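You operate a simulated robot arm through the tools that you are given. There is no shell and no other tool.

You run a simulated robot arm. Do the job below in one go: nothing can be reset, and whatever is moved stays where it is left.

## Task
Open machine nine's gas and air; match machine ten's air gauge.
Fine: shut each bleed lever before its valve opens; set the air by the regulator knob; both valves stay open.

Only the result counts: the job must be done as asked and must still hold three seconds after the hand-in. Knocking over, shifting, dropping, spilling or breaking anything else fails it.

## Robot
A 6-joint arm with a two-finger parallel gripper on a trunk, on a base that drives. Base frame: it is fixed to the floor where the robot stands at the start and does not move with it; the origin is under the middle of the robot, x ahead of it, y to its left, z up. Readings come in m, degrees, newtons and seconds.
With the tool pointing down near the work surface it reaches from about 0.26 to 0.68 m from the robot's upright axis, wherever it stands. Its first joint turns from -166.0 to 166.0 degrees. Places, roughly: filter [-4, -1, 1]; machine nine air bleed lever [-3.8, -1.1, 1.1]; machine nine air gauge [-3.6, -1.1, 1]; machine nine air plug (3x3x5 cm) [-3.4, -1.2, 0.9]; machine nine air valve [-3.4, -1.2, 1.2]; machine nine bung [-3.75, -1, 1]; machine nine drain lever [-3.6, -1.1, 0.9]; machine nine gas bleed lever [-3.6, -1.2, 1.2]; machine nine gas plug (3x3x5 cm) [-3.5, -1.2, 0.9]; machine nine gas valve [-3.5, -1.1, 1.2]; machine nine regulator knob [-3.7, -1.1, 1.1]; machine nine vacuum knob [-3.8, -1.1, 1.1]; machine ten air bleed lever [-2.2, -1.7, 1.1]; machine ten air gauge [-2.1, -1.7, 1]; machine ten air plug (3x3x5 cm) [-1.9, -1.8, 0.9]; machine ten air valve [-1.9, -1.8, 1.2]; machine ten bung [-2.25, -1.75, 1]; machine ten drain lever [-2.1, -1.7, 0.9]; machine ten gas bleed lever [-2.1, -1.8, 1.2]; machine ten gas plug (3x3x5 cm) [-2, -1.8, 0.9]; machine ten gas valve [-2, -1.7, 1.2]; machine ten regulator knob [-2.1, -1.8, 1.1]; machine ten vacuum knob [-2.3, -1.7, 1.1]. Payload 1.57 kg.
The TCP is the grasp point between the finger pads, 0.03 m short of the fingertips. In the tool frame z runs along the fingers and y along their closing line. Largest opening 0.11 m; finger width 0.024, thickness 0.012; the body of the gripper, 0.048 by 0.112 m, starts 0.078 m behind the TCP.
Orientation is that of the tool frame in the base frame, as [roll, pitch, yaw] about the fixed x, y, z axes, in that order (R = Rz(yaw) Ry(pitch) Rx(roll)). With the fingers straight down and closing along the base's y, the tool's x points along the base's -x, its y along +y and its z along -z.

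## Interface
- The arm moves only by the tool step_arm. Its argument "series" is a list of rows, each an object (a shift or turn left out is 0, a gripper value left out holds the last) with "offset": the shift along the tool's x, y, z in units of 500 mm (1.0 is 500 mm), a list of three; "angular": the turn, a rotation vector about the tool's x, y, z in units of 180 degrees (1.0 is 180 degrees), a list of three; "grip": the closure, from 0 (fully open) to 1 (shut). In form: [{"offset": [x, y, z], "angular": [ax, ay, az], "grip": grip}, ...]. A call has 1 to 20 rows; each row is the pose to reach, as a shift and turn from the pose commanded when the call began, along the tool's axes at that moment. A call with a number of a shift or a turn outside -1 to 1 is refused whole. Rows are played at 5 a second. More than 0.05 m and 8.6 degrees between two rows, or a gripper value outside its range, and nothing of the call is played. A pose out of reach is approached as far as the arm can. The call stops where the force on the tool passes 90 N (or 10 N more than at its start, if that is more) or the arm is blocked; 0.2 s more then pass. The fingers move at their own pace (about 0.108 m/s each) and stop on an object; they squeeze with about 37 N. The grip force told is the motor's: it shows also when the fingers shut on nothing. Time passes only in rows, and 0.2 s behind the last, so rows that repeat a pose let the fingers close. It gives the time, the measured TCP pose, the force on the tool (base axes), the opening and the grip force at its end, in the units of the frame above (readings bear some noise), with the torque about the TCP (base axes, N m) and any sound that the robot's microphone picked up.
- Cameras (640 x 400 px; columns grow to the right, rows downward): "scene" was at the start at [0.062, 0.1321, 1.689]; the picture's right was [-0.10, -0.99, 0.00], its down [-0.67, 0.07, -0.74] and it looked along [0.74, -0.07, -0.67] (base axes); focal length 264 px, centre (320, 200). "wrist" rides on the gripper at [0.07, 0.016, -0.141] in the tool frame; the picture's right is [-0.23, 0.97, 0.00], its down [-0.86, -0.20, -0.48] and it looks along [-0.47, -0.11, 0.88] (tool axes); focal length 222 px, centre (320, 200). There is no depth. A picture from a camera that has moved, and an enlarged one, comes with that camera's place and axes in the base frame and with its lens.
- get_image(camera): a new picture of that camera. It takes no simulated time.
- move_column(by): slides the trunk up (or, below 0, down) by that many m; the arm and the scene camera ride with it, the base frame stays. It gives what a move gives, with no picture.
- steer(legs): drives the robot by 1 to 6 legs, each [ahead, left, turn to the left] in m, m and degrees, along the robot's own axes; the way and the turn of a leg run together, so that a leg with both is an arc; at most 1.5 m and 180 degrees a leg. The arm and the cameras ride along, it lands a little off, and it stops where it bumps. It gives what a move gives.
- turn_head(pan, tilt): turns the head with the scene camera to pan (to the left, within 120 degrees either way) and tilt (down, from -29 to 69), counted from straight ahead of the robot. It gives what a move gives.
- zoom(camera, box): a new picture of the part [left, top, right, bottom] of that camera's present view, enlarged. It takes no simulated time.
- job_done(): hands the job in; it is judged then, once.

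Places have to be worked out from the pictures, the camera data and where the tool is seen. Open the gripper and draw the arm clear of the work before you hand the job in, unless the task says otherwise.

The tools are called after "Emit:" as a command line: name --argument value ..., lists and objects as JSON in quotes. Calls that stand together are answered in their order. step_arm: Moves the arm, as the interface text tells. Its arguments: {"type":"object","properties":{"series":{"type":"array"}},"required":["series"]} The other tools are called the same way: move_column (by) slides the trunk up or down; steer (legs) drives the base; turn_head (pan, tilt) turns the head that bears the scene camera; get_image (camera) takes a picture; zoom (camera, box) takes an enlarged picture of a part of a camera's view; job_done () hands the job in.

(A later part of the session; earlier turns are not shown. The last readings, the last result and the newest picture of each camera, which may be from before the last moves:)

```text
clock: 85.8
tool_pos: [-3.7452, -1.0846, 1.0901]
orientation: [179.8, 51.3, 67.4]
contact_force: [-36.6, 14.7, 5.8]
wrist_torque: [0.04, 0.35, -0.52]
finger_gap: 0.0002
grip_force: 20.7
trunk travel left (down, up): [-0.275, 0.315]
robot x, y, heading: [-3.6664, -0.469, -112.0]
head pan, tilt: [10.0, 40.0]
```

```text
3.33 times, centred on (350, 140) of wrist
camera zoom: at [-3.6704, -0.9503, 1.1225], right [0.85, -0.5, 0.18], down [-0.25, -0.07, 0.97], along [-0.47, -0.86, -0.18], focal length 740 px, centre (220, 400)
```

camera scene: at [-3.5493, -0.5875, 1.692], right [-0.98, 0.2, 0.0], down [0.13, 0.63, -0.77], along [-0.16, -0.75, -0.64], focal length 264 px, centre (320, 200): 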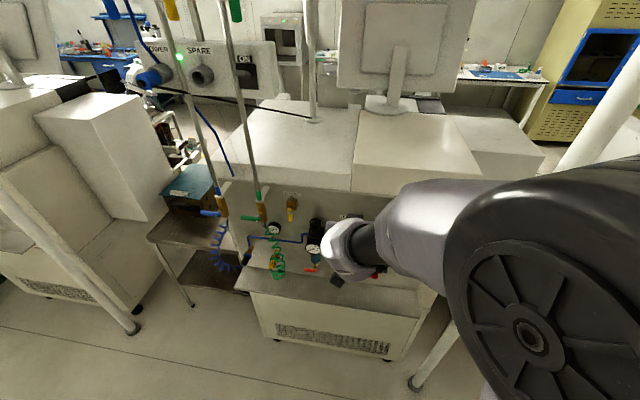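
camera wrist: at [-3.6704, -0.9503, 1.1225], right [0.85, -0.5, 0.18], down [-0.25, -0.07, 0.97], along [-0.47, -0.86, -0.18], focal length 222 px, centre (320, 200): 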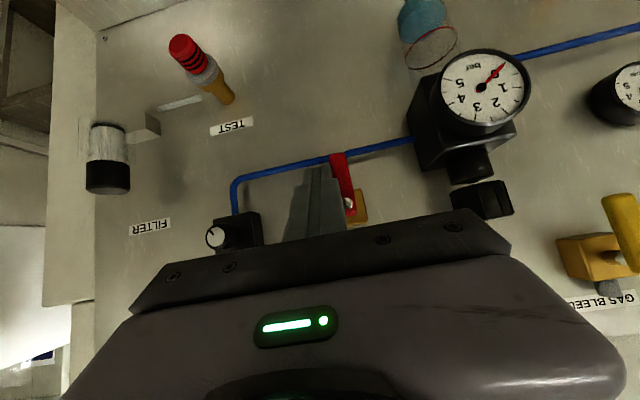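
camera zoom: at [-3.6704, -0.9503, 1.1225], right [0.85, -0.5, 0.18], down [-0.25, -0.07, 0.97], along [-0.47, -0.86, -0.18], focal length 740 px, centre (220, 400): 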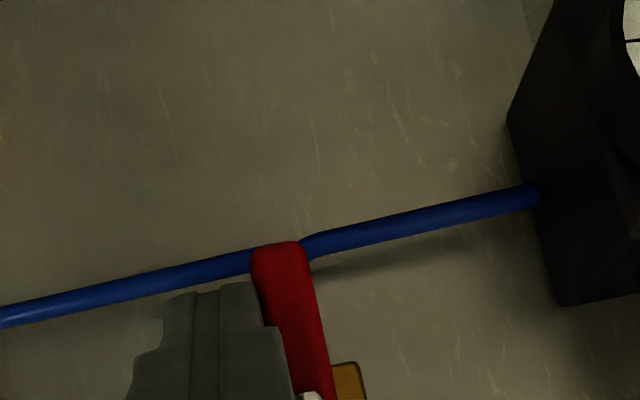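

The red lever hangs straight down and holds against 40 N, so the air bleed is at its stop. I ease off to the right, back out and lift, then check it.

Emit:
step_arm --series '[{"offset": [0, -0.03, 0]}, {"offset": [0, -0.05, 0]}, {"offset": [0, -0.05, -0.08]}, {"offset": [0, -0.05, -0.16]}, {"offset": [0, -0.05, -0.23]}]'

Emit:
zoom --camera "wrist" --box '[180, 20, 500, 200]'

```text
clock: 87.0
tool_pos: [-3.7281, -0.9961, 1.1619]
orientation: [-179.8, 51.4, 68.1]
contact_force: [-0.3, 0.6, 0.4]
wrist_torque: [0.04, 0.0, -0.02]
finger_gap: 0.0
grip_force: 21.2
trunk travel left (down, up): [-0.275, 0.315]
robot x, y, heading: [-3.6615, -0.4711, -111.8]
head pan, tilt: [10.0, 40.0]
```

```text
2.00 times, centred on (340, 110) of wrist
camera zoom: at [-3.6535, -0.8596, 1.1944], right [0.85, -0.5, 0.17], down [-0.24, -0.07, 0.97], along [-0.47, -0.87, -0.18], focal length 444 px, centre (280, 380)
```

zoom: 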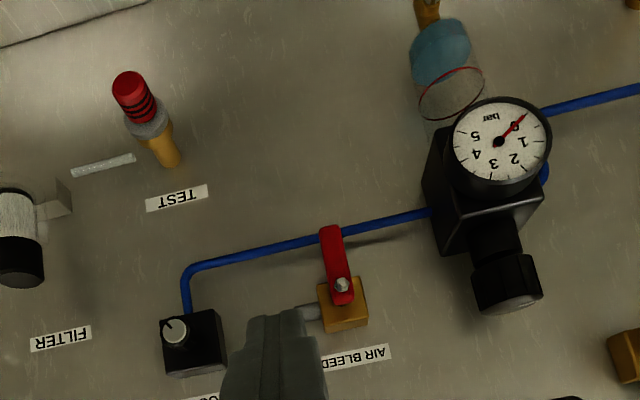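

Both bleeds are now shut like on ten. I lift and back the tool a little and strafe left 0.3 m, so that the gas valve lies ahead and to my left.

Emit:
step_arm --series '[{"offset": [-0.0344, 0, -0.0531]}, {"offset": [-0.0688, 0, -0.1061]}, {"offset": [-0.1032, 0, -0.1592]}]'

Emit:
steer --legs '[[0, 0.3, 0]]'

Emit:
get_image --camera "wrist"

Emit:
get_image --camera "scene"

```text
clock: 87.8
tool_pos: [-3.718, -0.9685, 1.2525]
orientation: [-179.8, 51.5, 68.2]
contact_force: [0.4, -0.5, 0.1]
wrist_torque: [0.0, 0.02, 0.05]
finger_gap: 0.0003
grip_force: 21.0
trunk travel left (down, up): [-0.275, 0.315]
robot x, y, heading: [-3.6676, -0.4737, -111.7]
head pan, tilt: [10.0, 40.0]
```

```text
clock: 89.8
tool_pos: [-3.4345, -1.08, 1.2506]
orientation: [-179.8, 51.5, 68.4]
contact_force: [-0.3, 0.6, -0.8]
wrist_torque: [-0.04, 0.0, 0.0]
finger_gap: 0.0
grip_force: 21.4
trunk travel left (down, up): [-0.275, 0.315]
robot x, y, heading: [-3.3866, -0.5827, -111.6]
head pan, tilt: [10.0, 40.0]
```

```text
taken
camera wrist: at [-3.3605, -0.9448, 1.2833], right [0.85, -0.49, 0.17], down [-0.24, -0.08, 0.97], along [-0.46, -0.87, -0.18], focal length 222 px, centre (320, 200)
```

wrist: 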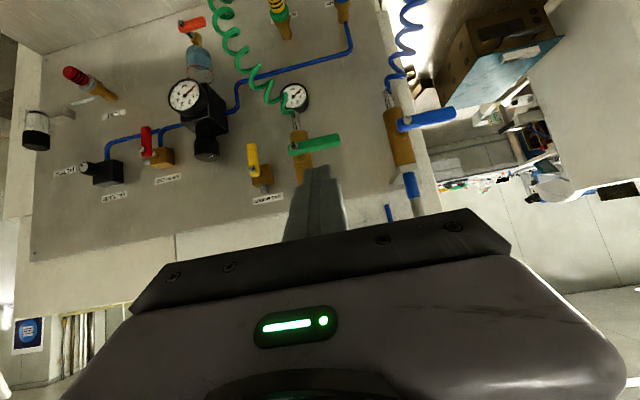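

```text
taken
camera scene: at [-3.2667, -0.6988, 1.6918], right [-0.98, 0.2, 0.0], down [0.13, 0.63, -0.77], along [-0.15, -0.75, -0.64], focal length 264 px, centre (320, 200)
```

scene: 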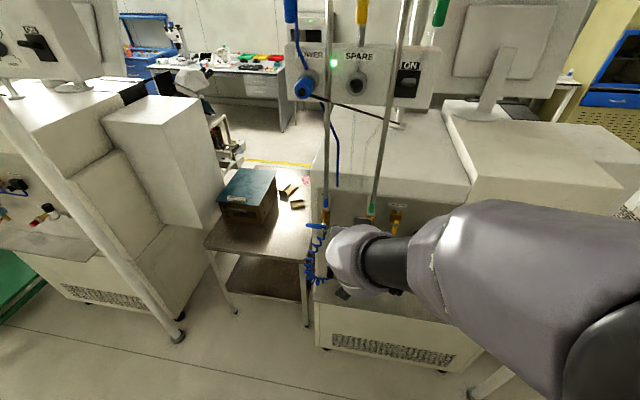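

The tool is now in front of the gas valve. I zoom in to refine the green handle's position relative to the finger.

Emit:
zoom --camera "wrist" --box '[260, 80, 380, 200]'

Emit:
zoom --camera "wrist" --box '[370, 70, 470, 200]'

```text
3.33 times, centred on (320, 140) of wrist
camera zoom: at [-3.3605, -0.9448, 1.2833], right [0.85, -0.49, 0.17], down [-0.24, -0.08, 0.97], along [-0.46, -0.87, -0.18], focal length 740 px, centre (320, 400)
```

zoom: 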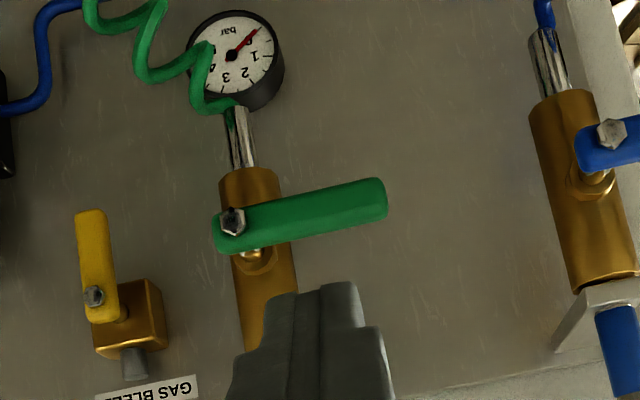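

```text
3.08 times, centred on (420, 135) of wrist
camera zoom: at [-3.3605, -0.9448, 1.2833], right [0.85, -0.49, 0.17], down [-0.24, -0.08, 0.97], along [-0.46, -0.87, -0.18], focal length 684 px, centre (12, 400)
```

zoom: 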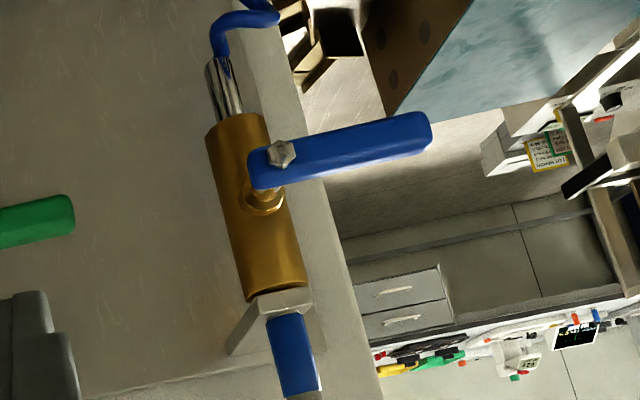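

The green handle's pivot is confirmed at row offset 1.501 m, z 1.180, with its tip 5 cm to the left. I move the finger in, just above the handle's outer end.

Emit:
step_arm --series '[{"offset": [-0.0275, 0.0123, 0.0615]}, {"offset": [-0.055, 0.0246, 0.123]}]'

Emit:
zoom --camera "wrist" --box '[230, 80, 390, 200]'

```text
clock: 90.5
tool_pos: [-3.448, -1.1485, 1.2325]
orientation: [-179.8, 51.3, 68.4]
contact_force: [0.7, -0.4, -0.5]
wrist_torque: [0.01, -0.01, 0.03]
finger_gap: 0.0
grip_force: 21.3
trunk travel left (down, up): [-0.275, 0.315]
robot x, y, heading: [-3.3888, -0.5833, -111.5]
head pan, tilt: [10.0, 40.0]
```

```text
3.33 times, centred on (310, 140) of wrist
camera zoom: at [-3.3742, -1.0123, 1.2649], right [0.85, -0.49, 0.18], down [-0.24, -0.08, 0.97], along [-0.46, -0.87, -0.18], focal length 740 px, centre (353, 400)
```

zoom: 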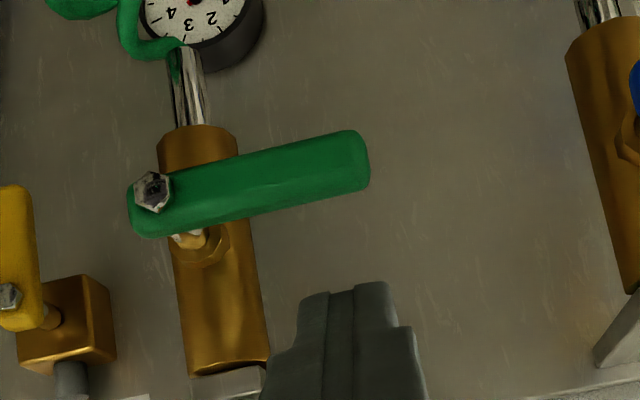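

The finger is in place above the green handle's outer half. I push the handle down along its arc to open the gas valve, now that its bleed is shut.

Emit:
step_arm --series '[{"offset": [0.0262, -0.0022, 0.021]}, {"offset": [0.0375, 0.0056, 0.03]}, {"offset": [0.0445, 0.008, 0.0357]}, {"offset": [0.0515, 0.0098, 0.0413]}, {"offset": [0.0595, 0.0095, 0.0477]}, {"offset": [0.0674, 0.0088, 0.054]}, {"offset": [0.0755, 0.005, 0.0605]}, {"offset": [0.0837, 0.001, 0.067]}, {"offset": [0.091, -0.006, 0.0728]}, {"offset": [0.0982, -0.014, 0.0786]}, {"offset": [0.104, -0.025, 0.0832]}, {"offset": [0.1088, -0.0352, 0.0871]}, {"offset": [0.1088, -0.0442, 0.0871]}]'

Emit:
get_image --camera "wrist"

Emit:
zoom --camera "wrist" --box '[230, 60, 390, 200]'

```text
clock: 93.2
tool_pos: [-3.4664, -1.137, 1.163]
orientation: [-179.7, 51.3, 68.8]
contact_force: [9.0, -4.6, -3.3]
wrist_torque: [-0.13, -0.17, 0.14]
finger_gap: 0.0
grip_force: 21.6
trunk travel left (down, up): [-0.275, 0.315]
robot x, y, heading: [-3.3884, -0.5847, -111.4]
head pan, tilt: [10.0, 40.0]
```

```text
taken
camera wrist: at [-3.3927, -1.0019, 1.1958], right [0.85, -0.49, 0.17], down [-0.24, -0.08, 0.97], along [-0.46, -0.87, -0.18], focal length 222 px, centre (320, 200)
```

wrist: 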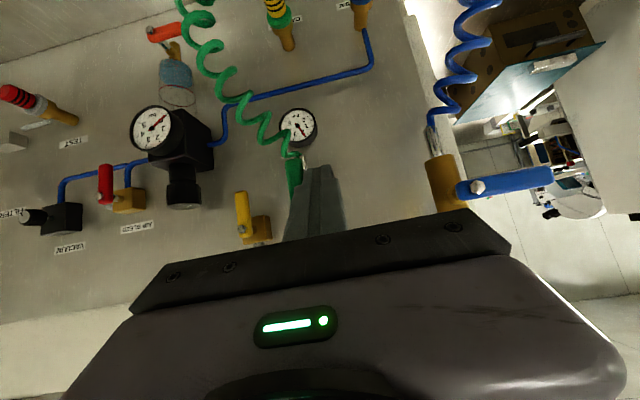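

```text
2.86 times, centred on (310, 130) of wrist
camera zoom: at [-3.3927, -1.0019, 1.1958], right [0.85, -0.49, 0.17], down [-0.24, -0.08, 0.97], along [-0.46, -0.87, -0.18], focal length 635 px, centre (349, 400)
```

zoom: 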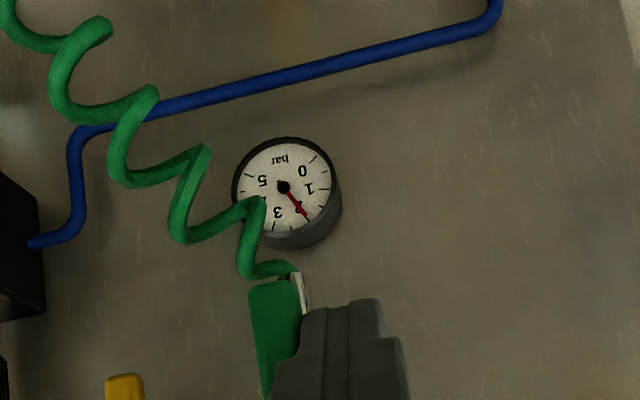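

The gas gauge has jumped to about 2 bar with no hiss reported. I press a few millimetres more to confirm the handle is at its stop.

Emit:
step_arm --series '[{"offset": [0, -0.005, 0]}, {"offset": [0, -0.01, 0]}, {"offset": [0, -0.014, 0]}, {"offset": [0, -0.014, 0]}]'

```text
clock: 94.2
tool_pos: [-3.4679, -1.1372, 1.1642]
orientation: [-179.2, 51.3, 69.3]
contact_force: [52.7, -16.8, -8.7]
wrist_torque: [-0.27, -0.86, 0.53]
finger_gap: 0.0001
grip_force: 21.4
trunk travel left (down, up): [-0.275, 0.315]
robot x, y, heading: [-3.3871, -0.5837, -111.5]
head pan, tilt: [10.0, 40.0]
```

It holds against 55 N, so the gas valve is fully open. I ease off to the left and back out.

Emit:
step_arm --series '[{"offset": [0, 0.03, 0]}, {"offset": [0, 0.055, 0]}, {"offset": [0, 0.055, -0.07]}, {"offset": [0, 0.055, -0.13]}]'

Emit:
get_image --camera "wrist"

Emit:
zoom --camera "wrist" --box '[230, 60, 390, 200]'

```text
clock: 95.2
tool_pos: [-3.4313, -1.0958, 1.204]
orientation: [-179.8, 51.4, 68.4]
contact_force: [0.0, -1.0, -1.2]
wrist_torque: [-0.03, 0.04, -0.03]
finger_gap: 0.0002
grip_force: 21.3
trunk travel left (down, up): [-0.275, 0.315]
robot x, y, heading: [-3.3871, -0.579, -111.4]
head pan, tilt: [10.0, 40.0]
```

```text
taken
camera wrist: at [-3.3575, -0.9596, 1.2368], right [0.85, -0.49, 0.18], down [-0.24, -0.07, 0.97], along [-0.46, -0.87, -0.18], focal length 222 px, centre (320, 200)
```

wrist: 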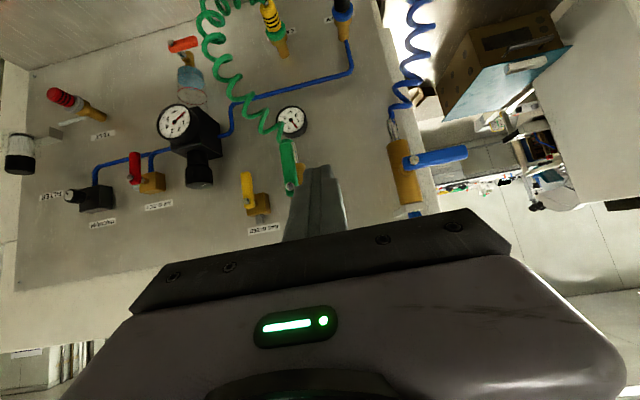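

```text
2.86 times, centred on (310, 130) of wrist
camera zoom: at [-3.3575, -0.9596, 1.2368], right [0.85, -0.49, 0.18], down [-0.24, -0.07, 0.97], along [-0.46, -0.87, -0.18], focal length 635 px, centre (349, 400)
```

zoom: 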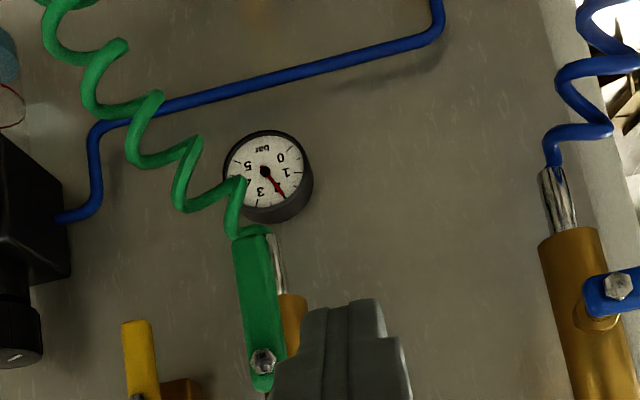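

The gas valve is open and its handle hangs down like ten's. I move the finger up and left to sit above the blue air valve handle, whose pivot I place at row offset 1.381 m, z 1.180.

Emit:
step_arm --series '[{"offset": [-0.0155, 0.0827, -0.0124]}, {"offset": [-0.031, 0.1655, -0.0248]}, {"offset": [-0.0466, 0.2482, -0.0372]}, {"offset": [-0.08, 0.2482, 0.0048]}, {"offset": [-0.1137, 0.2482, 0.0469]}]'

Emit:
get_image --camera "wrist"

Emit:
zoom --camera "wrist" --box '[230, 80, 390, 200]'

```text
clock: 96.5
tool_pos: [-3.3346, -1.1942, 1.2336]
orientation: [-179.7, 51.3, 68.5]
contact_force: [0.0, -0.6, 0.3]
wrist_torque: [0.0, -0.01, -0.02]
finger_gap: 0.0001
grip_force: 21.2
trunk travel left (down, up): [-0.275, 0.315]
robot x, y, heading: [-3.3879, -0.5848, -111.6]
head pan, tilt: [10.0, 40.0]
```

```text
taken
camera wrist: at [-3.2611, -1.0573, 1.2667], right [0.85, -0.49, 0.17], down [-0.24, -0.08, 0.97], along [-0.46, -0.87, -0.18], focal length 222 px, centre (320, 200)
```

wrist: 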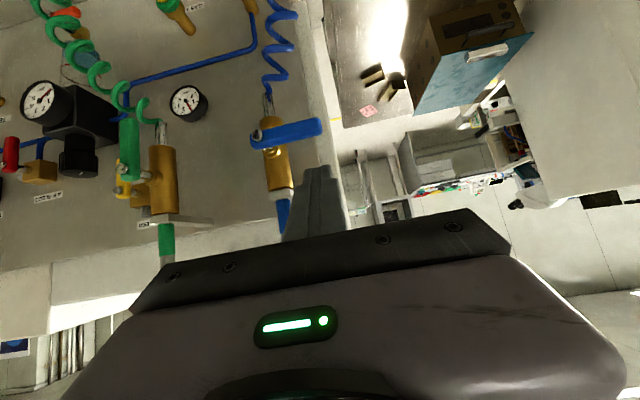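

```text
3.33 times, centred on (310, 140) of wrist
camera zoom: at [-3.2611, -1.0573, 1.2667], right [0.85, -0.49, 0.17], down [-0.24, -0.08, 0.97], along [-0.46, -0.87, -0.18], focal length 740 px, centre (353, 400)
```

zoom: 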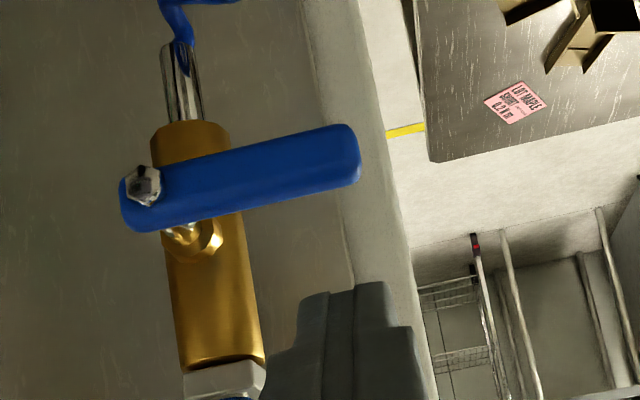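

The finger is above the blue handle's outer half, and the air bleed is already shut. I push the blue handle down along its arc to open the air.

Emit:
step_arm --series '[{"offset": [0.0279, -0.0064, 0.0224]}, {"offset": [0.0392, 0.0014, 0.0314]}, {"offset": [0.0462, 0.004, 0.037]}, {"offset": [0.0532, 0.0056, 0.0426]}, {"offset": [0.0612, 0.0053, 0.049]}, {"offset": [0.0692, 0.0046, 0.0554]}, {"offset": [0.0773, 0.001, 0.0619]}, {"offset": [0.0854, -0.0032, 0.0684]}, {"offset": [0.093, -0.01, 0.0744]}, {"offset": [0.0999, -0.0182, 0.08]}, {"offset": [0.106, -0.029, 0.0848]}, {"offset": [0.1105, -0.0394, 0.0885]}, {"offset": [0.1105, -0.0524, 0.0885]}, {"offset": [0.1105, -0.0624, 0.0885]}, {"offset": [0.1105, -0.0624, 0.0885]}]'

Emit:
get_image --camera "wrist"

Emit:
zoom --camera "wrist" --box '[230, 60, 390, 200]'

```text
clock: 99.7
tool_pos: [-3.3518, -1.1859, 1.1629]
orientation: [-179.3, 51.5, 69.5]
contact_force: [59.7, -27.6, 9.9]
wrist_torque: [0.35, 0.83, 0.11]
finger_gap: 0.0
grip_force: 21.0
trunk travel left (down, up): [-0.275, 0.315]
robot x, y, heading: [-3.389, -0.5816, -111.4]
head pan, tilt: [10.0, 40.0]
```

```text
taken
camera wrist: at [-3.2796, -1.0503, 1.1956], right [0.86, -0.48, 0.17], down [-0.23, -0.08, 0.97], along [-0.46, -0.87, -0.18], focal length 222 px, centre (320, 200)
```

wrist: 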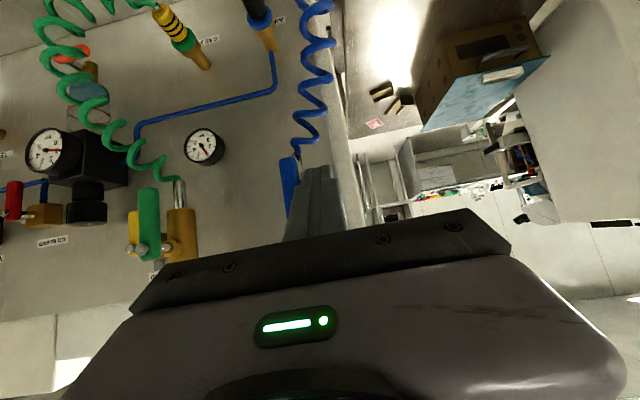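

```text
2.86 times, centred on (310, 130) of wrist
camera zoom: at [-3.2796, -1.0503, 1.1956], right [0.86, -0.48, 0.17], down [-0.23, -0.08, 0.97], along [-0.46, -0.87, -0.18], focal length 635 px, centre (349, 400)
```

zoom: 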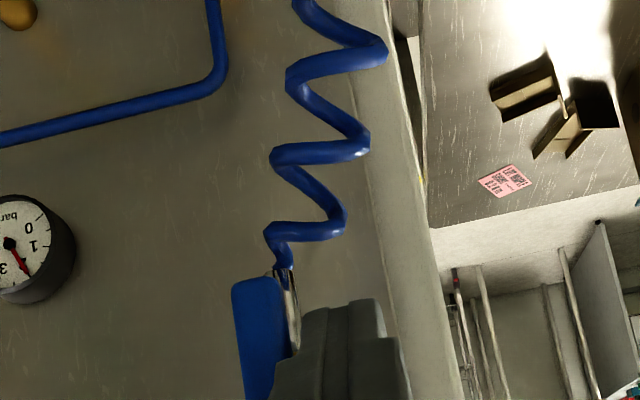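

The blue handle is down and holds against 65 N, and no hiss is reported. I ease off to the left, back out, and read the air gauge.

Emit:
step_arm --series '[{"offset": [0, 0.03, 0]}, {"offset": [0, 0.06, 0]}, {"offset": [0, 0.06, -0.08]}, {"offset": [0, 0.06, -0.16]}, {"offset": [0, 0.06, -0.24]}]'

Emit:
get_image --camera "wrist"

Emit:
zoom --camera "wrist" --box '[50, 60, 250, 220]'

```text
clock: 100.8
tool_pos: [-3.3042, -1.1056, 1.2391]
orientation: [-179.8, 51.4, 68.3]
contact_force: [0.3, 0.5, -0.2]
wrist_torque: [-0.01, -0.03, 0.03]
finger_gap: 0.0
grip_force: 21.4
trunk travel left (down, up): [-0.275, 0.315]
robot x, y, heading: [-3.3856, -0.581, -111.5]
head pan, tilt: [10.0, 40.0]
```

```text
taken
camera wrist: at [-3.2302, -0.9696, 1.2711], right [0.85, -0.49, 0.18], down [-0.24, -0.07, 0.97], along [-0.46, -0.87, -0.18], focal length 222 px, centre (320, 200)
```

wrist: 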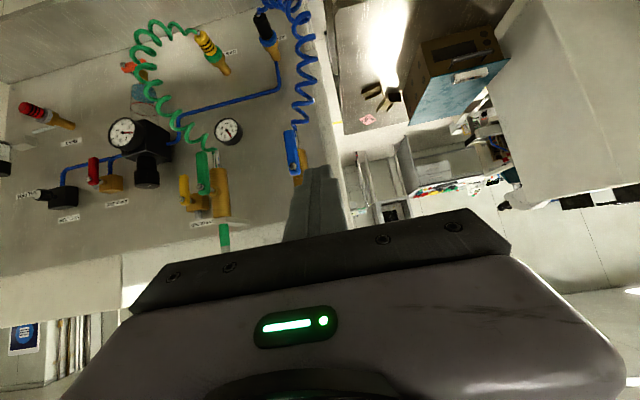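

```text
2.50 times, centred on (150, 140) of wrist
camera zoom: at [-3.2302, -0.9696, 1.2711], right [0.85, -0.49, 0.18], down [-0.24, -0.07, 0.97], along [-0.46, -0.87, -0.18], focal length 555 px, centre (745, 350)
```

zoom: 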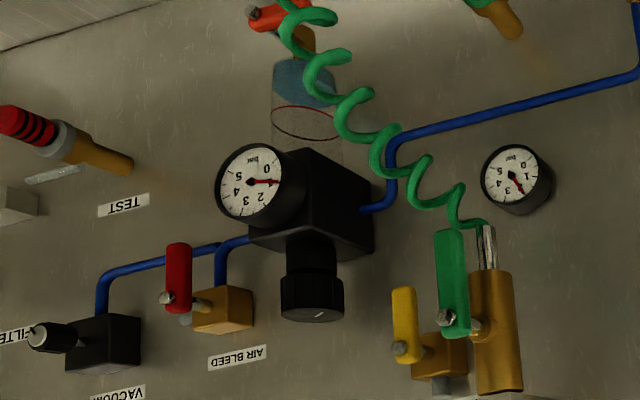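

Both valves are open and the air gauge reads a little under 1 bar. I zoom in on it and on the knob with its white pointer.

Emit:
zoom --camera "wrist" --box '[105, 110, 145, 155]'

Emit:
zoom --camera "wrist" --box '[125, 145, 175, 195]'

```text
8.89 times, centred on (125, 132) of wrist
camera zoom: at [-3.2302, -0.9696, 1.2711], right [0.85, -0.49, 0.18], down [-0.24, -0.07, 0.97], along [-0.46, -0.87, -0.18], focal length 1974 px, centre (2053, 800)
```

zoom: 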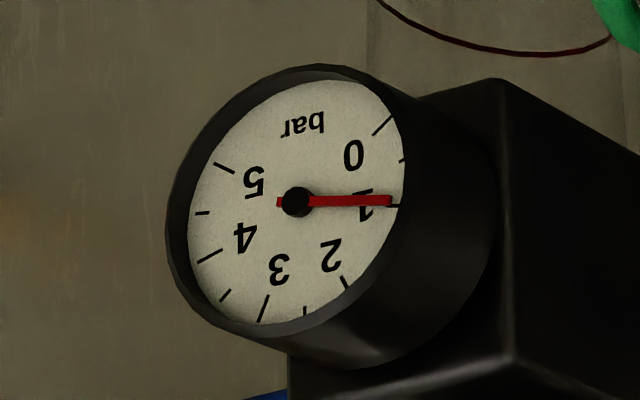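

```text
8.00 times, centred on (150, 170) of wrist
camera zoom: at [-3.2302, -0.9696, 1.2711], right [0.85, -0.49, 0.18], down [-0.24, -0.07, 0.97], along [-0.46, -0.87, -0.18], focal length 1777 px, centre (1680, 440)
```

zoom: 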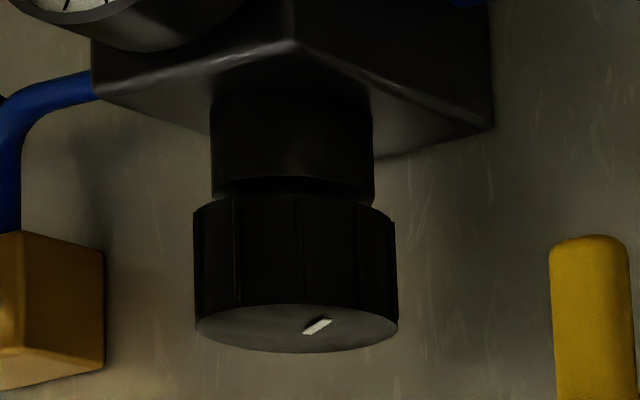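

The air gauge reads 1.0 bar, so it must go up by about 2.5 bar. I place the knob axis at row offset 1.651 m, about 2.8 cm off the panel, with its top at z 1.127; I strafe right so it lies to my left-ahead.

Emit:
steer --legs '[[0, -0.19, 0]]'

Emit:
get_image --camera "wrist"

Emit:
get_image --camera "scene"

```text
clock: 102.4
tool_pos: [-3.4789, -1.0378, 1.2381]
orientation: [-179.8, 51.3, 68.7]
contact_force: [-0.3, -0.1, -0.3]
wrist_torque: [0.01, -0.03, 0.02]
finger_gap: 0.0
grip_force: 21.5
trunk travel left (down, up): [-0.275, 0.315]
robot x, y, heading: [-3.5635, -0.5163, -111.6]
head pan, tilt: [10.0, 40.0]
```

```text
taken
camera wrist: at [-3.4052, -0.9017, 1.2708], right [0.85, -0.49, 0.18], down [-0.24, -0.08, 0.97], along [-0.46, -0.87, -0.18], focal length 222 px, centre (320, 200)
```

wrist: 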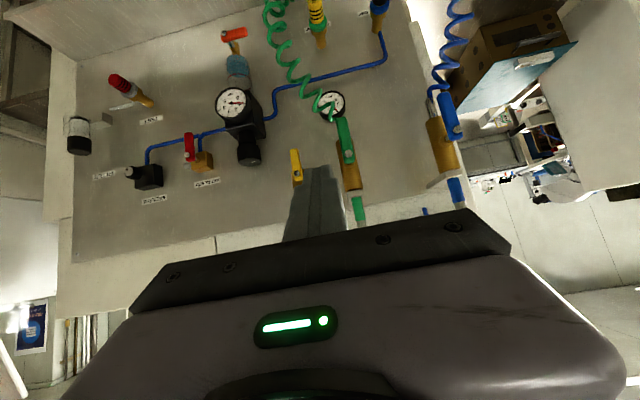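

```text
taken
camera scene: at [-3.4441, -0.6287, 1.692], right [-0.98, 0.2, 0.0], down [0.13, 0.63, -0.77], along [-0.15, -0.75, -0.64], focal length 264 px, centre (320, 200)
```

scene: 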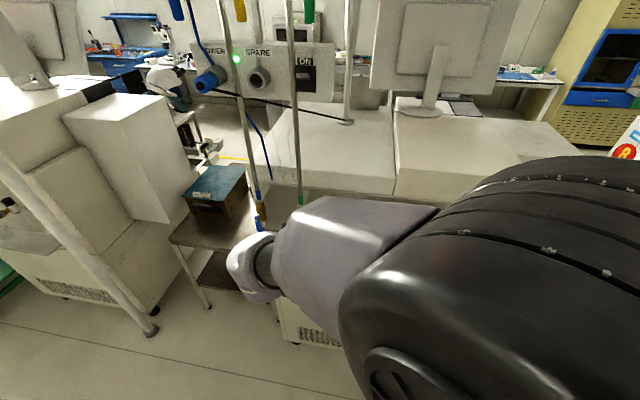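

I am at row offset 1.806 m, a good place for the knob. I open the fingers to about 6.6 cm and bring the tool to a spot 10 cm short of the knob along the finger direction.

Emit:
step_arm --series '[{"offset": [-0.0042, -0.0587, 0.03], "grip": 0.4}, {"offset": [-0.0084, -0.1173, 0.08], "grip": 0.4}, {"offset": [-0.0126, -0.176, 0.14], "grip": 0.4}, {"offset": [-0.0168, -0.2346, 0.192], "grip": 0.4}]'

Emit:
get_image --camera "wrist"

Emit:
zoom --camera "wrist" --box '[240, 80, 400, 200]'

```text
clock: 103.4
tool_pos: [-3.6174, -1.0696, 1.1864]
orientation: [-179.7, 51.4, 68.6]
contact_force: [-0.5, 0.6, 0.7]
wrist_torque: [0.01, 0.03, 0.0]
finger_gap: 0.066
grip_force: 0.0
trunk travel left (down, up): [-0.275, 0.315]
robot x, y, heading: [-3.5617, -0.5111, -111.3]
head pan, tilt: [10.0, 40.0]
```

```text
taken
camera wrist: at [-3.5445, -0.9341, 1.2184], right [0.85, -0.49, 0.18], down [-0.24, -0.08, 0.97], along [-0.46, -0.87, -0.18], focal length 222 px, centre (320, 200)
```

wrist: 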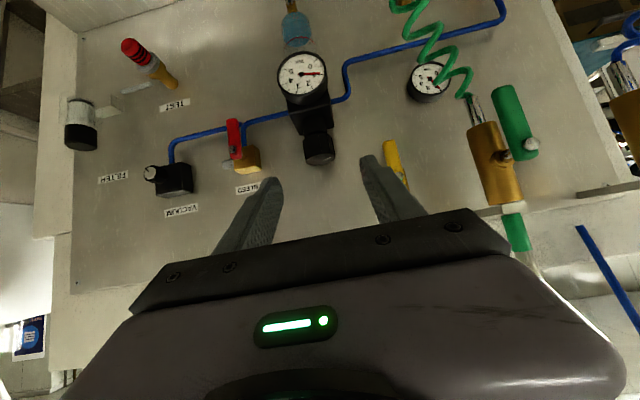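

```text
3.33 times, centred on (320, 140) of wrist
camera zoom: at [-3.5445, -0.9341, 1.2184], right [0.85, -0.49, 0.18], down [-0.24, -0.08, 0.97], along [-0.46, -0.87, -0.18], focal length 740 px, centre (320, 400)
```

zoom: 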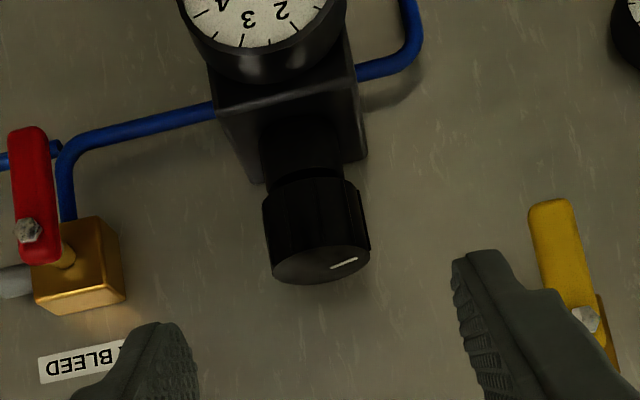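

The knob sits centred between the open fingers: I place its axis at row offset 1.650 m, 2.8 cm off the panel. I advance 10 cm along the fingers so that the pads straddle the knob with the tips short of the panel.

Emit:
step_arm --series '[{"offset": [0.001, 0.0005, 0.05]}, {"offset": [0.002, 0.001, 0.1]}, {"offset": [0.003, 0.0015, 0.15]}, {"offset": [0.0038, 0.0018, 0.2008]}]'

Emit:
get_image --camera "wrist"

Emit:
zoom --camera "wrist" --box '[220, 80, 400, 220]'

```text
clock: 104.4
tool_pos: [-3.6439, -1.1422, 1.1199]
orientation: [-179.8, 51.3, 68.6]
contact_force: [-0.1, -1.0, 0.3]
wrist_torque: [0.01, 0.02, -0.04]
finger_gap: 0.066
grip_force: 0.1
trunk travel left (down, up): [-0.275, 0.315]
robot x, y, heading: [-3.5615, -0.5168, -111.3]
head pan, tilt: [10.0, 40.0]
```

```text
taken
camera wrist: at [-3.5707, -1.0063, 1.1523], right [0.85, -0.49, 0.18], down [-0.24, -0.08, 0.97], along [-0.46, -0.87, -0.18], focal length 222 px, centre (320, 200)
```

wrist: 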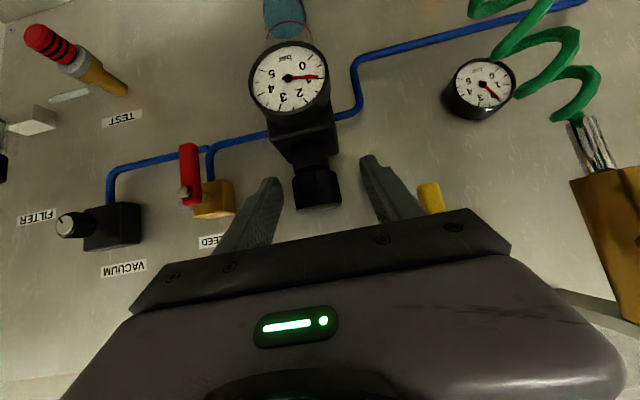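

```text
2.86 times, centred on (310, 150) of wrist
camera zoom: at [-3.5707, -1.0063, 1.1523], right [0.85, -0.49, 0.18], down [-0.24, -0.08, 0.97], along [-0.46, -0.87, -0.18], focal length 635 px, centre (349, 343)
```

zoom: 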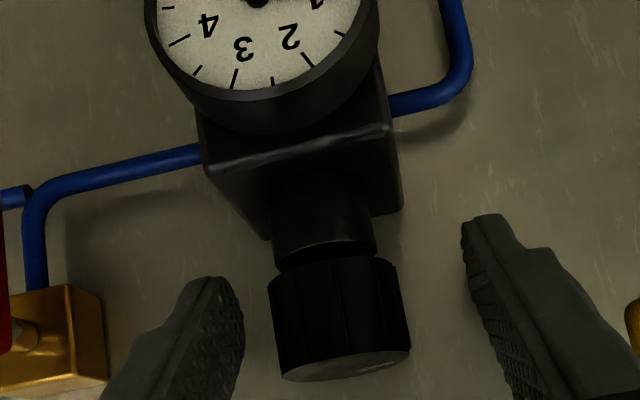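

The knob is between the pads. I close the fingers on it and read the gap.

Emit:
step_arm --series '[{"grip": 1}, {"grip": 1}, {"grip": 1}, {"grip": 1}]'

Emit:
zoom --camera "wrist" --box '[220, 20, 400, 220]'

```text
clock: 105.4
tool_pos: [-3.6473, -1.1404, 1.1208]
orientation: [-179.9, 51.3, 68.4]
contact_force: [-19.0, 10.4, -3.7]
wrist_torque: [-0.58, 0.81, -0.25]
finger_gap: 0.033
grip_force: 41.0
trunk travel left (down, up): [-0.275, 0.315]
robot x, y, heading: [-3.5638, -0.5136, -111.1]
head pan, tilt: [10.0, 40.0]
```

```text
2.00 times, centred on (310, 120) of wrist
camera zoom: at [-3.5735, -1.0044, 1.153], right [0.85, -0.49, 0.18], down [-0.24, -0.08, 0.97], along [-0.46, -0.87, -0.18], focal length 444 px, centre (340, 360)
```

zoom: 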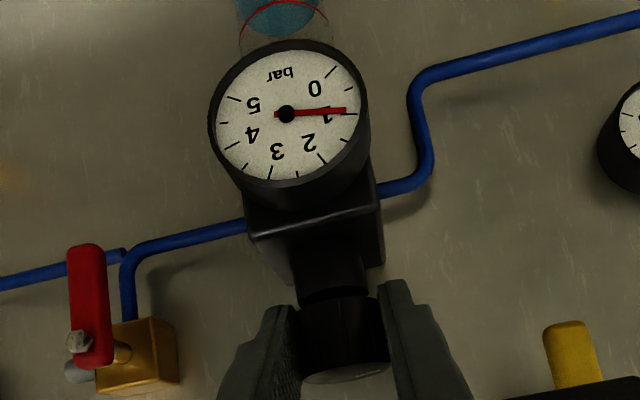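

The pads hold the knob with a gap of 3.3 cm, and the dial stays visible. I shift slightly to ease the side load and turn clockwise seen from above by 32° about the knob's axis, to see how the gauge responds.

Emit:
step_arm --series '[{"offset": [-0.0001, -0.005, 0.0002], "angular": [0.0347, 0, 0.0278], "grip": 1}, {"offset": [-0.0005, -0.0022, 0.0006], "angular": [0.0693, 0, 0.0556], "grip": 1}, {"offset": [-0.0011, 0.0006, 0.0014], "angular": [0.104, 0, 0.0833], "grip": 1}, {"offset": [-0.002, 0.0032, 0.0025], "angular": [0.1387, 0, 0.1111], "grip": 1}]'

Emit:
get_image --camera "wrist"

Emit:
zoom --camera "wrist" --box '[220, 20, 400, 220]'

```text
clock: 106.4
tool_pos: [-3.6403, -1.1418, 1.12]
orientation: [-179.8, 51.4, 36.6]
contact_force: [3.5, 18.4, -14.9]
wrist_torque: [0.16, 0.18, 0.27]
finger_gap: 0.0328
grip_force: 41.1
trunk travel left (down, up): [-0.275, 0.315]
robot x, y, heading: [-3.5628, -0.5135, -111.1]
head pan, tilt: [10.0, 40.0]
```

```text
taken
camera wrist: at [-3.5057, -1.0649, 1.153], right [0.46, -0.87, 0.18], down [-0.25, 0.06, 0.97], along [-0.85, -0.49, -0.18], focal length 222 px, centre (320, 200)
```

wrist: 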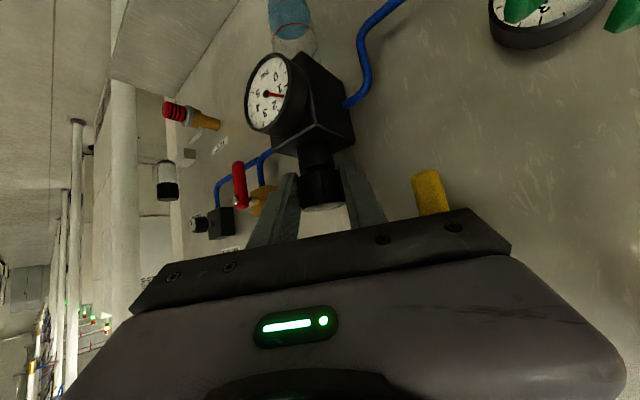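

```text
2.00 times, centred on (310, 120) of wrist
camera zoom: at [-3.5057, -1.0649, 1.153], right [0.46, -0.87, 0.18], down [-0.25, 0.06, 0.97], along [-0.85, -0.49, -0.18], focal length 444 px, centre (340, 360)
```

zoom: 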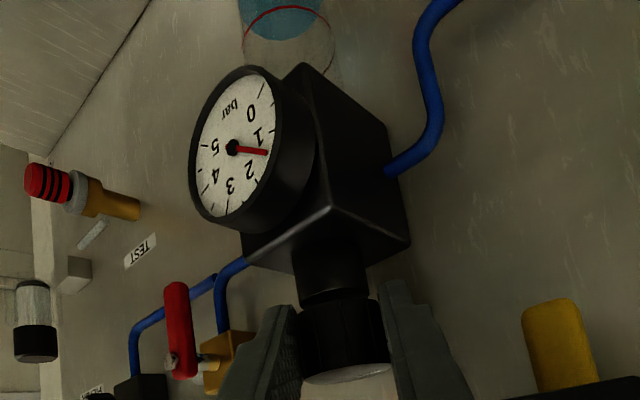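

The needle moved up slightly, so clockwise raises the pressure. I zoom in for the value.

Emit:
zoom --camera "wrist" --box '[240, 50, 300, 135]'

Emit:
zoom --camera "wrist" --box '[280, 160, 380, 220]'

```text
4.71 times, centred on (270, 92) of wrist
camera zoom: at [-3.5057, -1.0649, 1.153], right [0.46, -0.87, 0.18], down [-0.25, 0.06, 0.97], along [-0.85, -0.49, -0.18], focal length 1045 px, centre (555, 706)
```

zoom: 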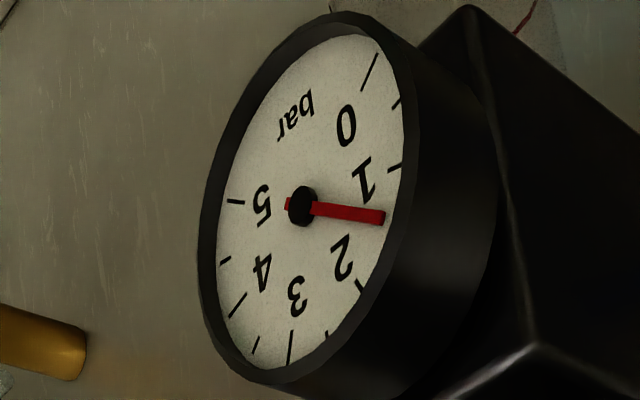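

```text
6.40 times, centred on (330, 190) of wrist
camera zoom: at [-3.5057, -1.0649, 1.153], right [0.46, -0.87, 0.18], down [-0.25, 0.06, 0.97], along [-0.85, -0.49, -0.18], focal length 1422 px, centre (256, 264)
```

zoom: 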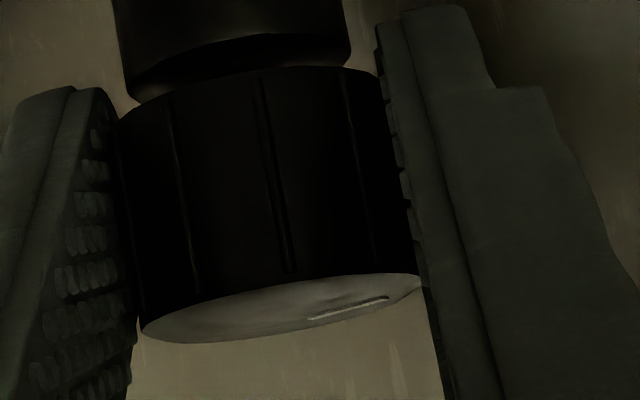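

The needle is now near 1.5 bar after 32°, so roughly 0.015 bar per degree; about 135° more is needed in several strokes. I loosen the fingers and back out 5 cm along the finger direction.

Emit:
step_arm --series '[{"grip": 0.6}, {"grip": 0.6}, {"offset": [0, 0, -0.05], "grip": 0.6}, {"offset": [0, 0, -0.1], "grip": 0.45}]'

Emit:
zoom --camera "wrist" --box '[200, 20, 400, 220]'

```text
clock: 107.4
tool_pos: [-3.6117, -1.1209, 1.1536]
orientation: [180.0, 51.5, 36.5]
contact_force: [0.7, 0.4, 0.1]
wrist_torque: [0.01, 0.03, 0.02]
finger_gap: 0.0606
grip_force: 0.2
trunk travel left (down, up): [-0.275, 0.315]
robot x, y, heading: [-3.5622, -0.5131, -111.3]
head pan, tilt: [10.0, 40.0]
```

```text
2.00 times, centred on (300, 120) of wrist
camera zoom: at [-3.4761, -1.0437, 1.1856], right [0.47, -0.87, 0.18], down [-0.25, 0.07, 0.97], along [-0.85, -0.49, -0.18], focal length 444 px, centre (360, 360)
```

zoom: 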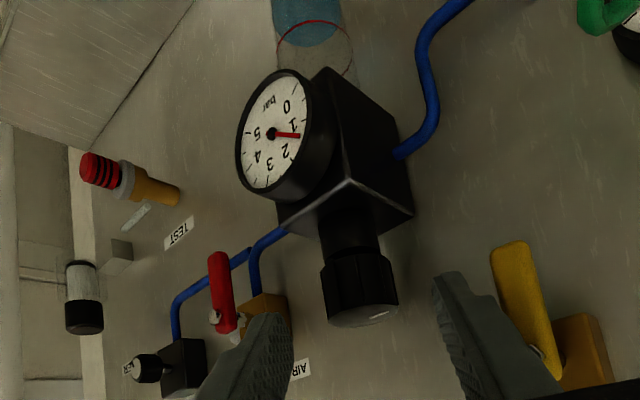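

The pads are free of the knob. I swing the tool 60° around the knob's axis to the right side for the next stroke.

Emit:
step_arm --series '[{"offset": [-0.0005, -0.0128, 0.0007], "angular": [-0.0325, 0, -0.026]}, {"offset": [-0.0021, -0.0254, 0.0026], "angular": [-0.0651, 0, -0.052]}, {"offset": [-0.0047, -0.0376, 0.0058], "angular": [-0.0976, 0, -0.0781]}, {"offset": [-0.0082, -0.0491, 0.0103], "angular": [-0.1302, 0, -0.1041]}, {"offset": [-0.0127, -0.0598, 0.0158], "angular": [-0.1627, 0, -0.1301]}, {"offset": [-0.018, -0.0694, 0.0225], "angular": [-0.1953, 0, -0.1561]}, {"offset": [-0.024, -0.0779, 0.03], "angular": [-0.2278, 0, -0.1822]}, {"offset": [-0.0307, -0.085, 0.0383], "angular": [-0.2603, 0, -0.2082]}]'

Emit:
get_image --camera "wrist"

Emit:
zoom --camera "wrist" --box '[230, 20, 430, 220]'

```text
clock: 109.2
tool_pos: [-3.6298, -1.1028, 1.1595]
orientation: [-175.8, 46.1, 85.6]
contact_force: [0.5, -0.3, 0.0]
wrist_torque: [-0.01, 0.01, -0.02]
finger_gap: 0.0606
grip_force: 0.0
out of reach, approached as far as the arm can: row 6, 7, 8
trunk travel left (down, up): [-0.275, 0.315]
robot x, y, heading: [-3.5647, -0.513, -111.3]
head pan, tilt: [10.0, 40.0]
```

```text
taken
camera wrist: at [-3.5903, -0.9577, 1.2059], right [0.95, -0.28, 0.11], down [-0.18, -0.23, 0.96], along [-0.24, -0.93, -0.27], focal length 222 px, centre (320, 200)
```

wrist: 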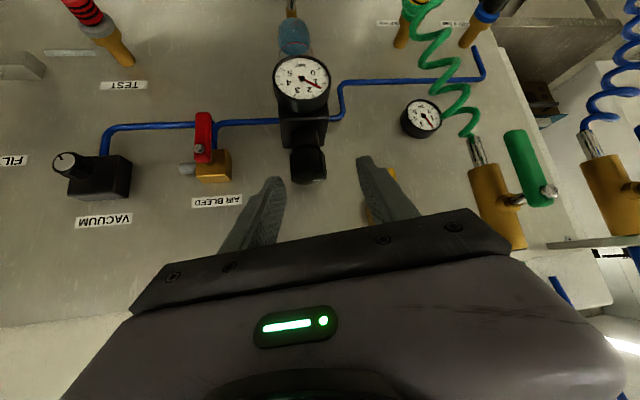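

```text
2.00 times, centred on (330, 120) of wrist
camera zoom: at [-3.5903, -0.9577, 1.2059], right [0.95, -0.28, 0.11], down [-0.18, -0.23, 0.96], along [-0.24, -0.93, -0.27], focal length 444 px, centre (300, 360)
```

zoom: 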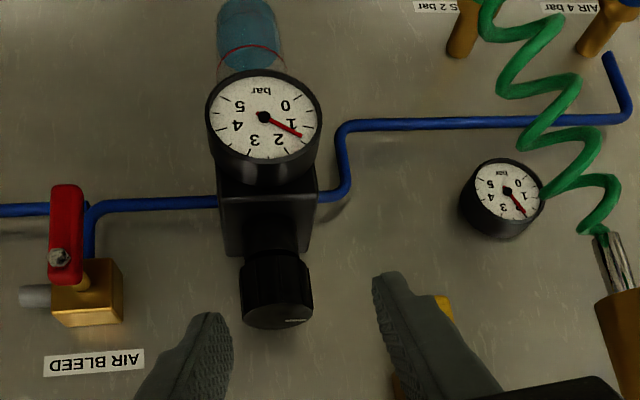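

The regulator gauge now shows about 1.5 bar, and labels near the plugs read gas 2 bar and air 4 bar. The right-side pose is out of reach from here, so I lift the tool and strafe the base a bit further right.

Emit:
step_arm --series '[{"offset": [-0.015, 0, -0.042], "angular": [0.0139, -0.0098, 0.0173]}, {"offset": [-0.03, 0, -0.084], "angular": [0.0278, -0.0196, 0.0347]}, {"offset": [-0.0448, 0, -0.1264], "angular": [0.0417, -0.0294, 0.052]}]'

Emit:
steer --legs '[[0, -0.13, 0]]'

Emit:
get_image --camera "wrist"

```text
clock: 110.0
tool_pos: [-3.6245, -1.0717, 1.2185]
orientation: [-178.7, 52.0, 71.8]
contact_force: [-0.1, 0.1, 0.8]
wrist_torque: [0.0, 0.0, -0.02]
finger_gap: 0.0603
grip_force: 0.1
trunk travel left (down, up): [-0.275, 0.315]
robot x, y, heading: [-3.5645, -0.5136, -111.1]
head pan, tilt: [10.0, 40.0]
```

```text
clock: 111.3
tool_pos: [-3.7458, -1.0248, 1.219]
orientation: [-179.0, 51.8, 71.7]
contact_force: [-0.6, 0.3, -0.1]
wrist_torque: [0.02, 0.01, 0.04]
finger_gap: 0.0605
grip_force: 0.0
trunk travel left (down, up): [-0.275, 0.315]
robot x, y, heading: [-3.682, -0.4694, -111.3]
head pan, tilt: [10.0, 40.0]
```

```text
taken
camera wrist: at [-3.678, -0.8869, 1.2501], right [0.88, -0.45, 0.17], down [-0.23, -0.08, 0.97], along [-0.43, -0.89, -0.17], focal length 222 px, centre (320, 200)
```

wrist: 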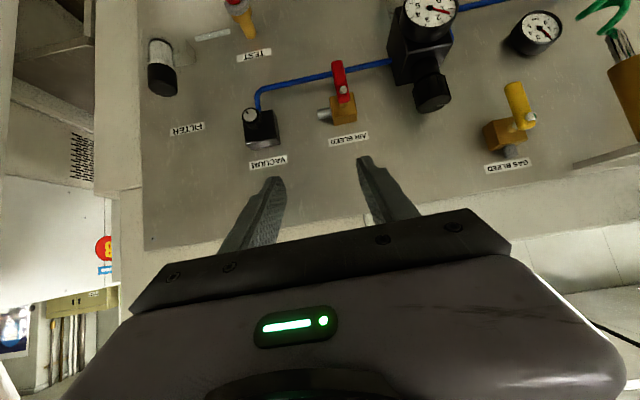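

I am at row offset 1.933 m. I swing the tool to the pre-grasp pose on the right side of the knob (turned about 28°), first sideways and then down.

Emit:
step_arm --series '[{"offset": [-0.0021, 0.0555, 0.0027], "angular": [-0.0281, 0, -0.021]}, {"offset": [-0.0042, 0.111, 0.0053], "angular": [-0.0563, 0, -0.0421]}, {"offset": [-0.0063, 0.1665, 0.008], "angular": [-0.0845, 0, -0.0631]}, {"offset": [-0.0084, 0.222, 0.0107], "angular": [-0.1126, 0, -0.0842]}, {"offset": [0.0201, 0.2197, 0.0806], "angular": [-0.1126, 0, -0.0842]}, {"offset": [0.0486, 0.2174, 0.1506], "angular": [-0.1126, 0, -0.0842]}]'

Emit:
get_image --camera "wrist"

Emit:
zoom --camera "wrist" --box '[230, 20, 430, 220]'

```text
clock: 112.7
tool_pos: [-3.6423, -1.0883, 1.1916]
orientation: [-175.8, 50.4, 96.5]
contact_force: [-0.9, 1.0, -0.1]
wrist_torque: [0.0, 0.0, 0.04]
finger_gap: 0.0604
grip_force: 0.1
out of reach, approached as far as the arm can: row 3, 4, 5, 6
trunk travel left (down, up): [-0.275, 0.315]
robot x, y, heading: [-3.682, -0.4708, -111.2]
head pan, tilt: [10.0, 40.0]
```

```text
taken
camera wrist: at [-3.6316, -0.9354, 1.2257], right [0.99, -0.09, 0.13], down [-0.14, -0.18, 0.97], along [-0.06, -0.98, -0.19], focal length 222 px, centre (320, 200)
```

wrist: 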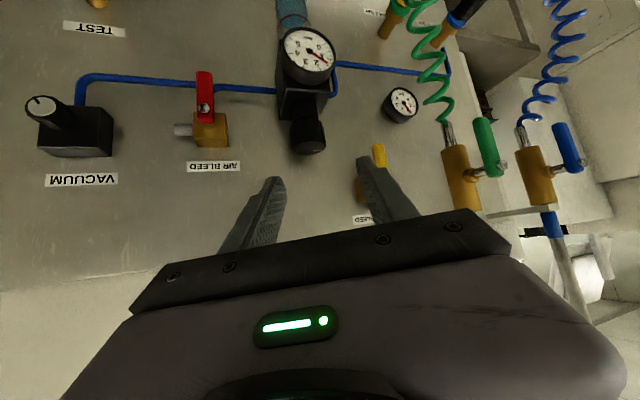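

```text
2.00 times, centred on (330, 120) of wrist
camera zoom: at [-3.6316, -0.9354, 1.2257], right [0.99, -0.09, 0.13], down [-0.14, -0.18, 0.97], along [-0.06, -0.98, -0.19], focal length 444 px, centre (300, 360)
```

zoom: 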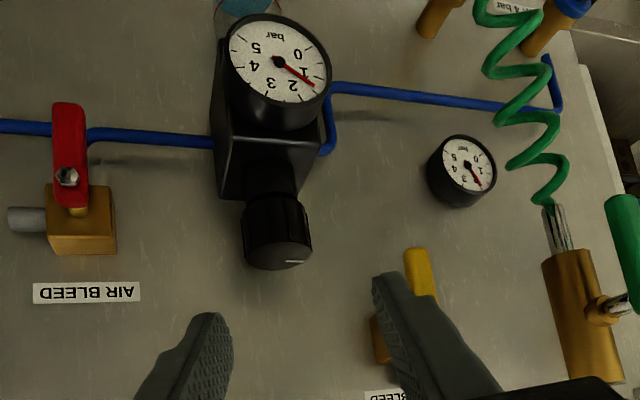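

The wrist joint limits how far right I can swing (about 28°). I settle for an 18° start angle on the right, which should be reachable, and correct the tool's tilt at the same time.

Emit:
step_arm --series '[{"offset": [0, 0, 0], "angular": [0.0104, -0.0028, 0.0183]}, {"offset": [0, 0, 0], "angular": [0.0208, -0.0056, 0.0365]}, {"offset": [0.0221, -0.0069, 0.0333], "angular": [0.0208, -0.0056, 0.0365]}, {"offset": [0.0442, -0.0138, 0.0666], "angular": [0.0208, -0.0056, 0.0365]}]'

Emit:
zoom --camera "wrist" --box '[220, 20, 420, 220]'

```text
clock: 113.7
tool_pos: [-3.6492, -1.1021, 1.1526]
orientation: [179.9, 51.5, 86.2]
contact_force: [-0.4, 0.0, -0.4]
wrist_torque: [0.02, 0.01, -0.02]
finger_gap: 0.0603
grip_force: 0.1
trunk travel left (down, up): [-0.275, 0.315]
robot x, y, heading: [-3.6844, -0.4703, -111.3]
head pan, tilt: [10.0, 40.0]
```

```text
2.00 times, centred on (320, 120) of wrist
camera zoom: at [-3.6215, -0.95, 1.1851], right [0.96, -0.21, 0.18], down [-0.21, -0.14, 0.97], along [-0.17, -0.97, -0.18], focal length 444 px, centre (320, 360)
```

zoom: 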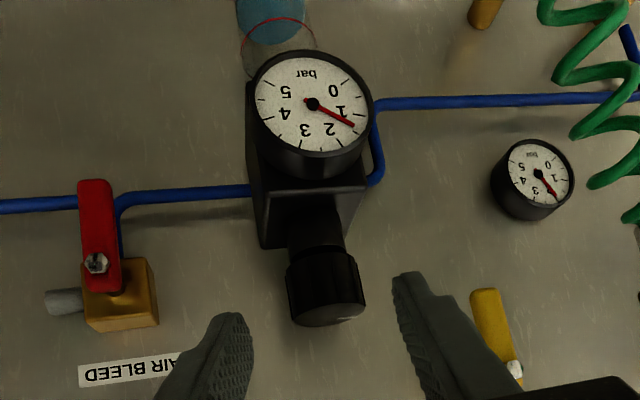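

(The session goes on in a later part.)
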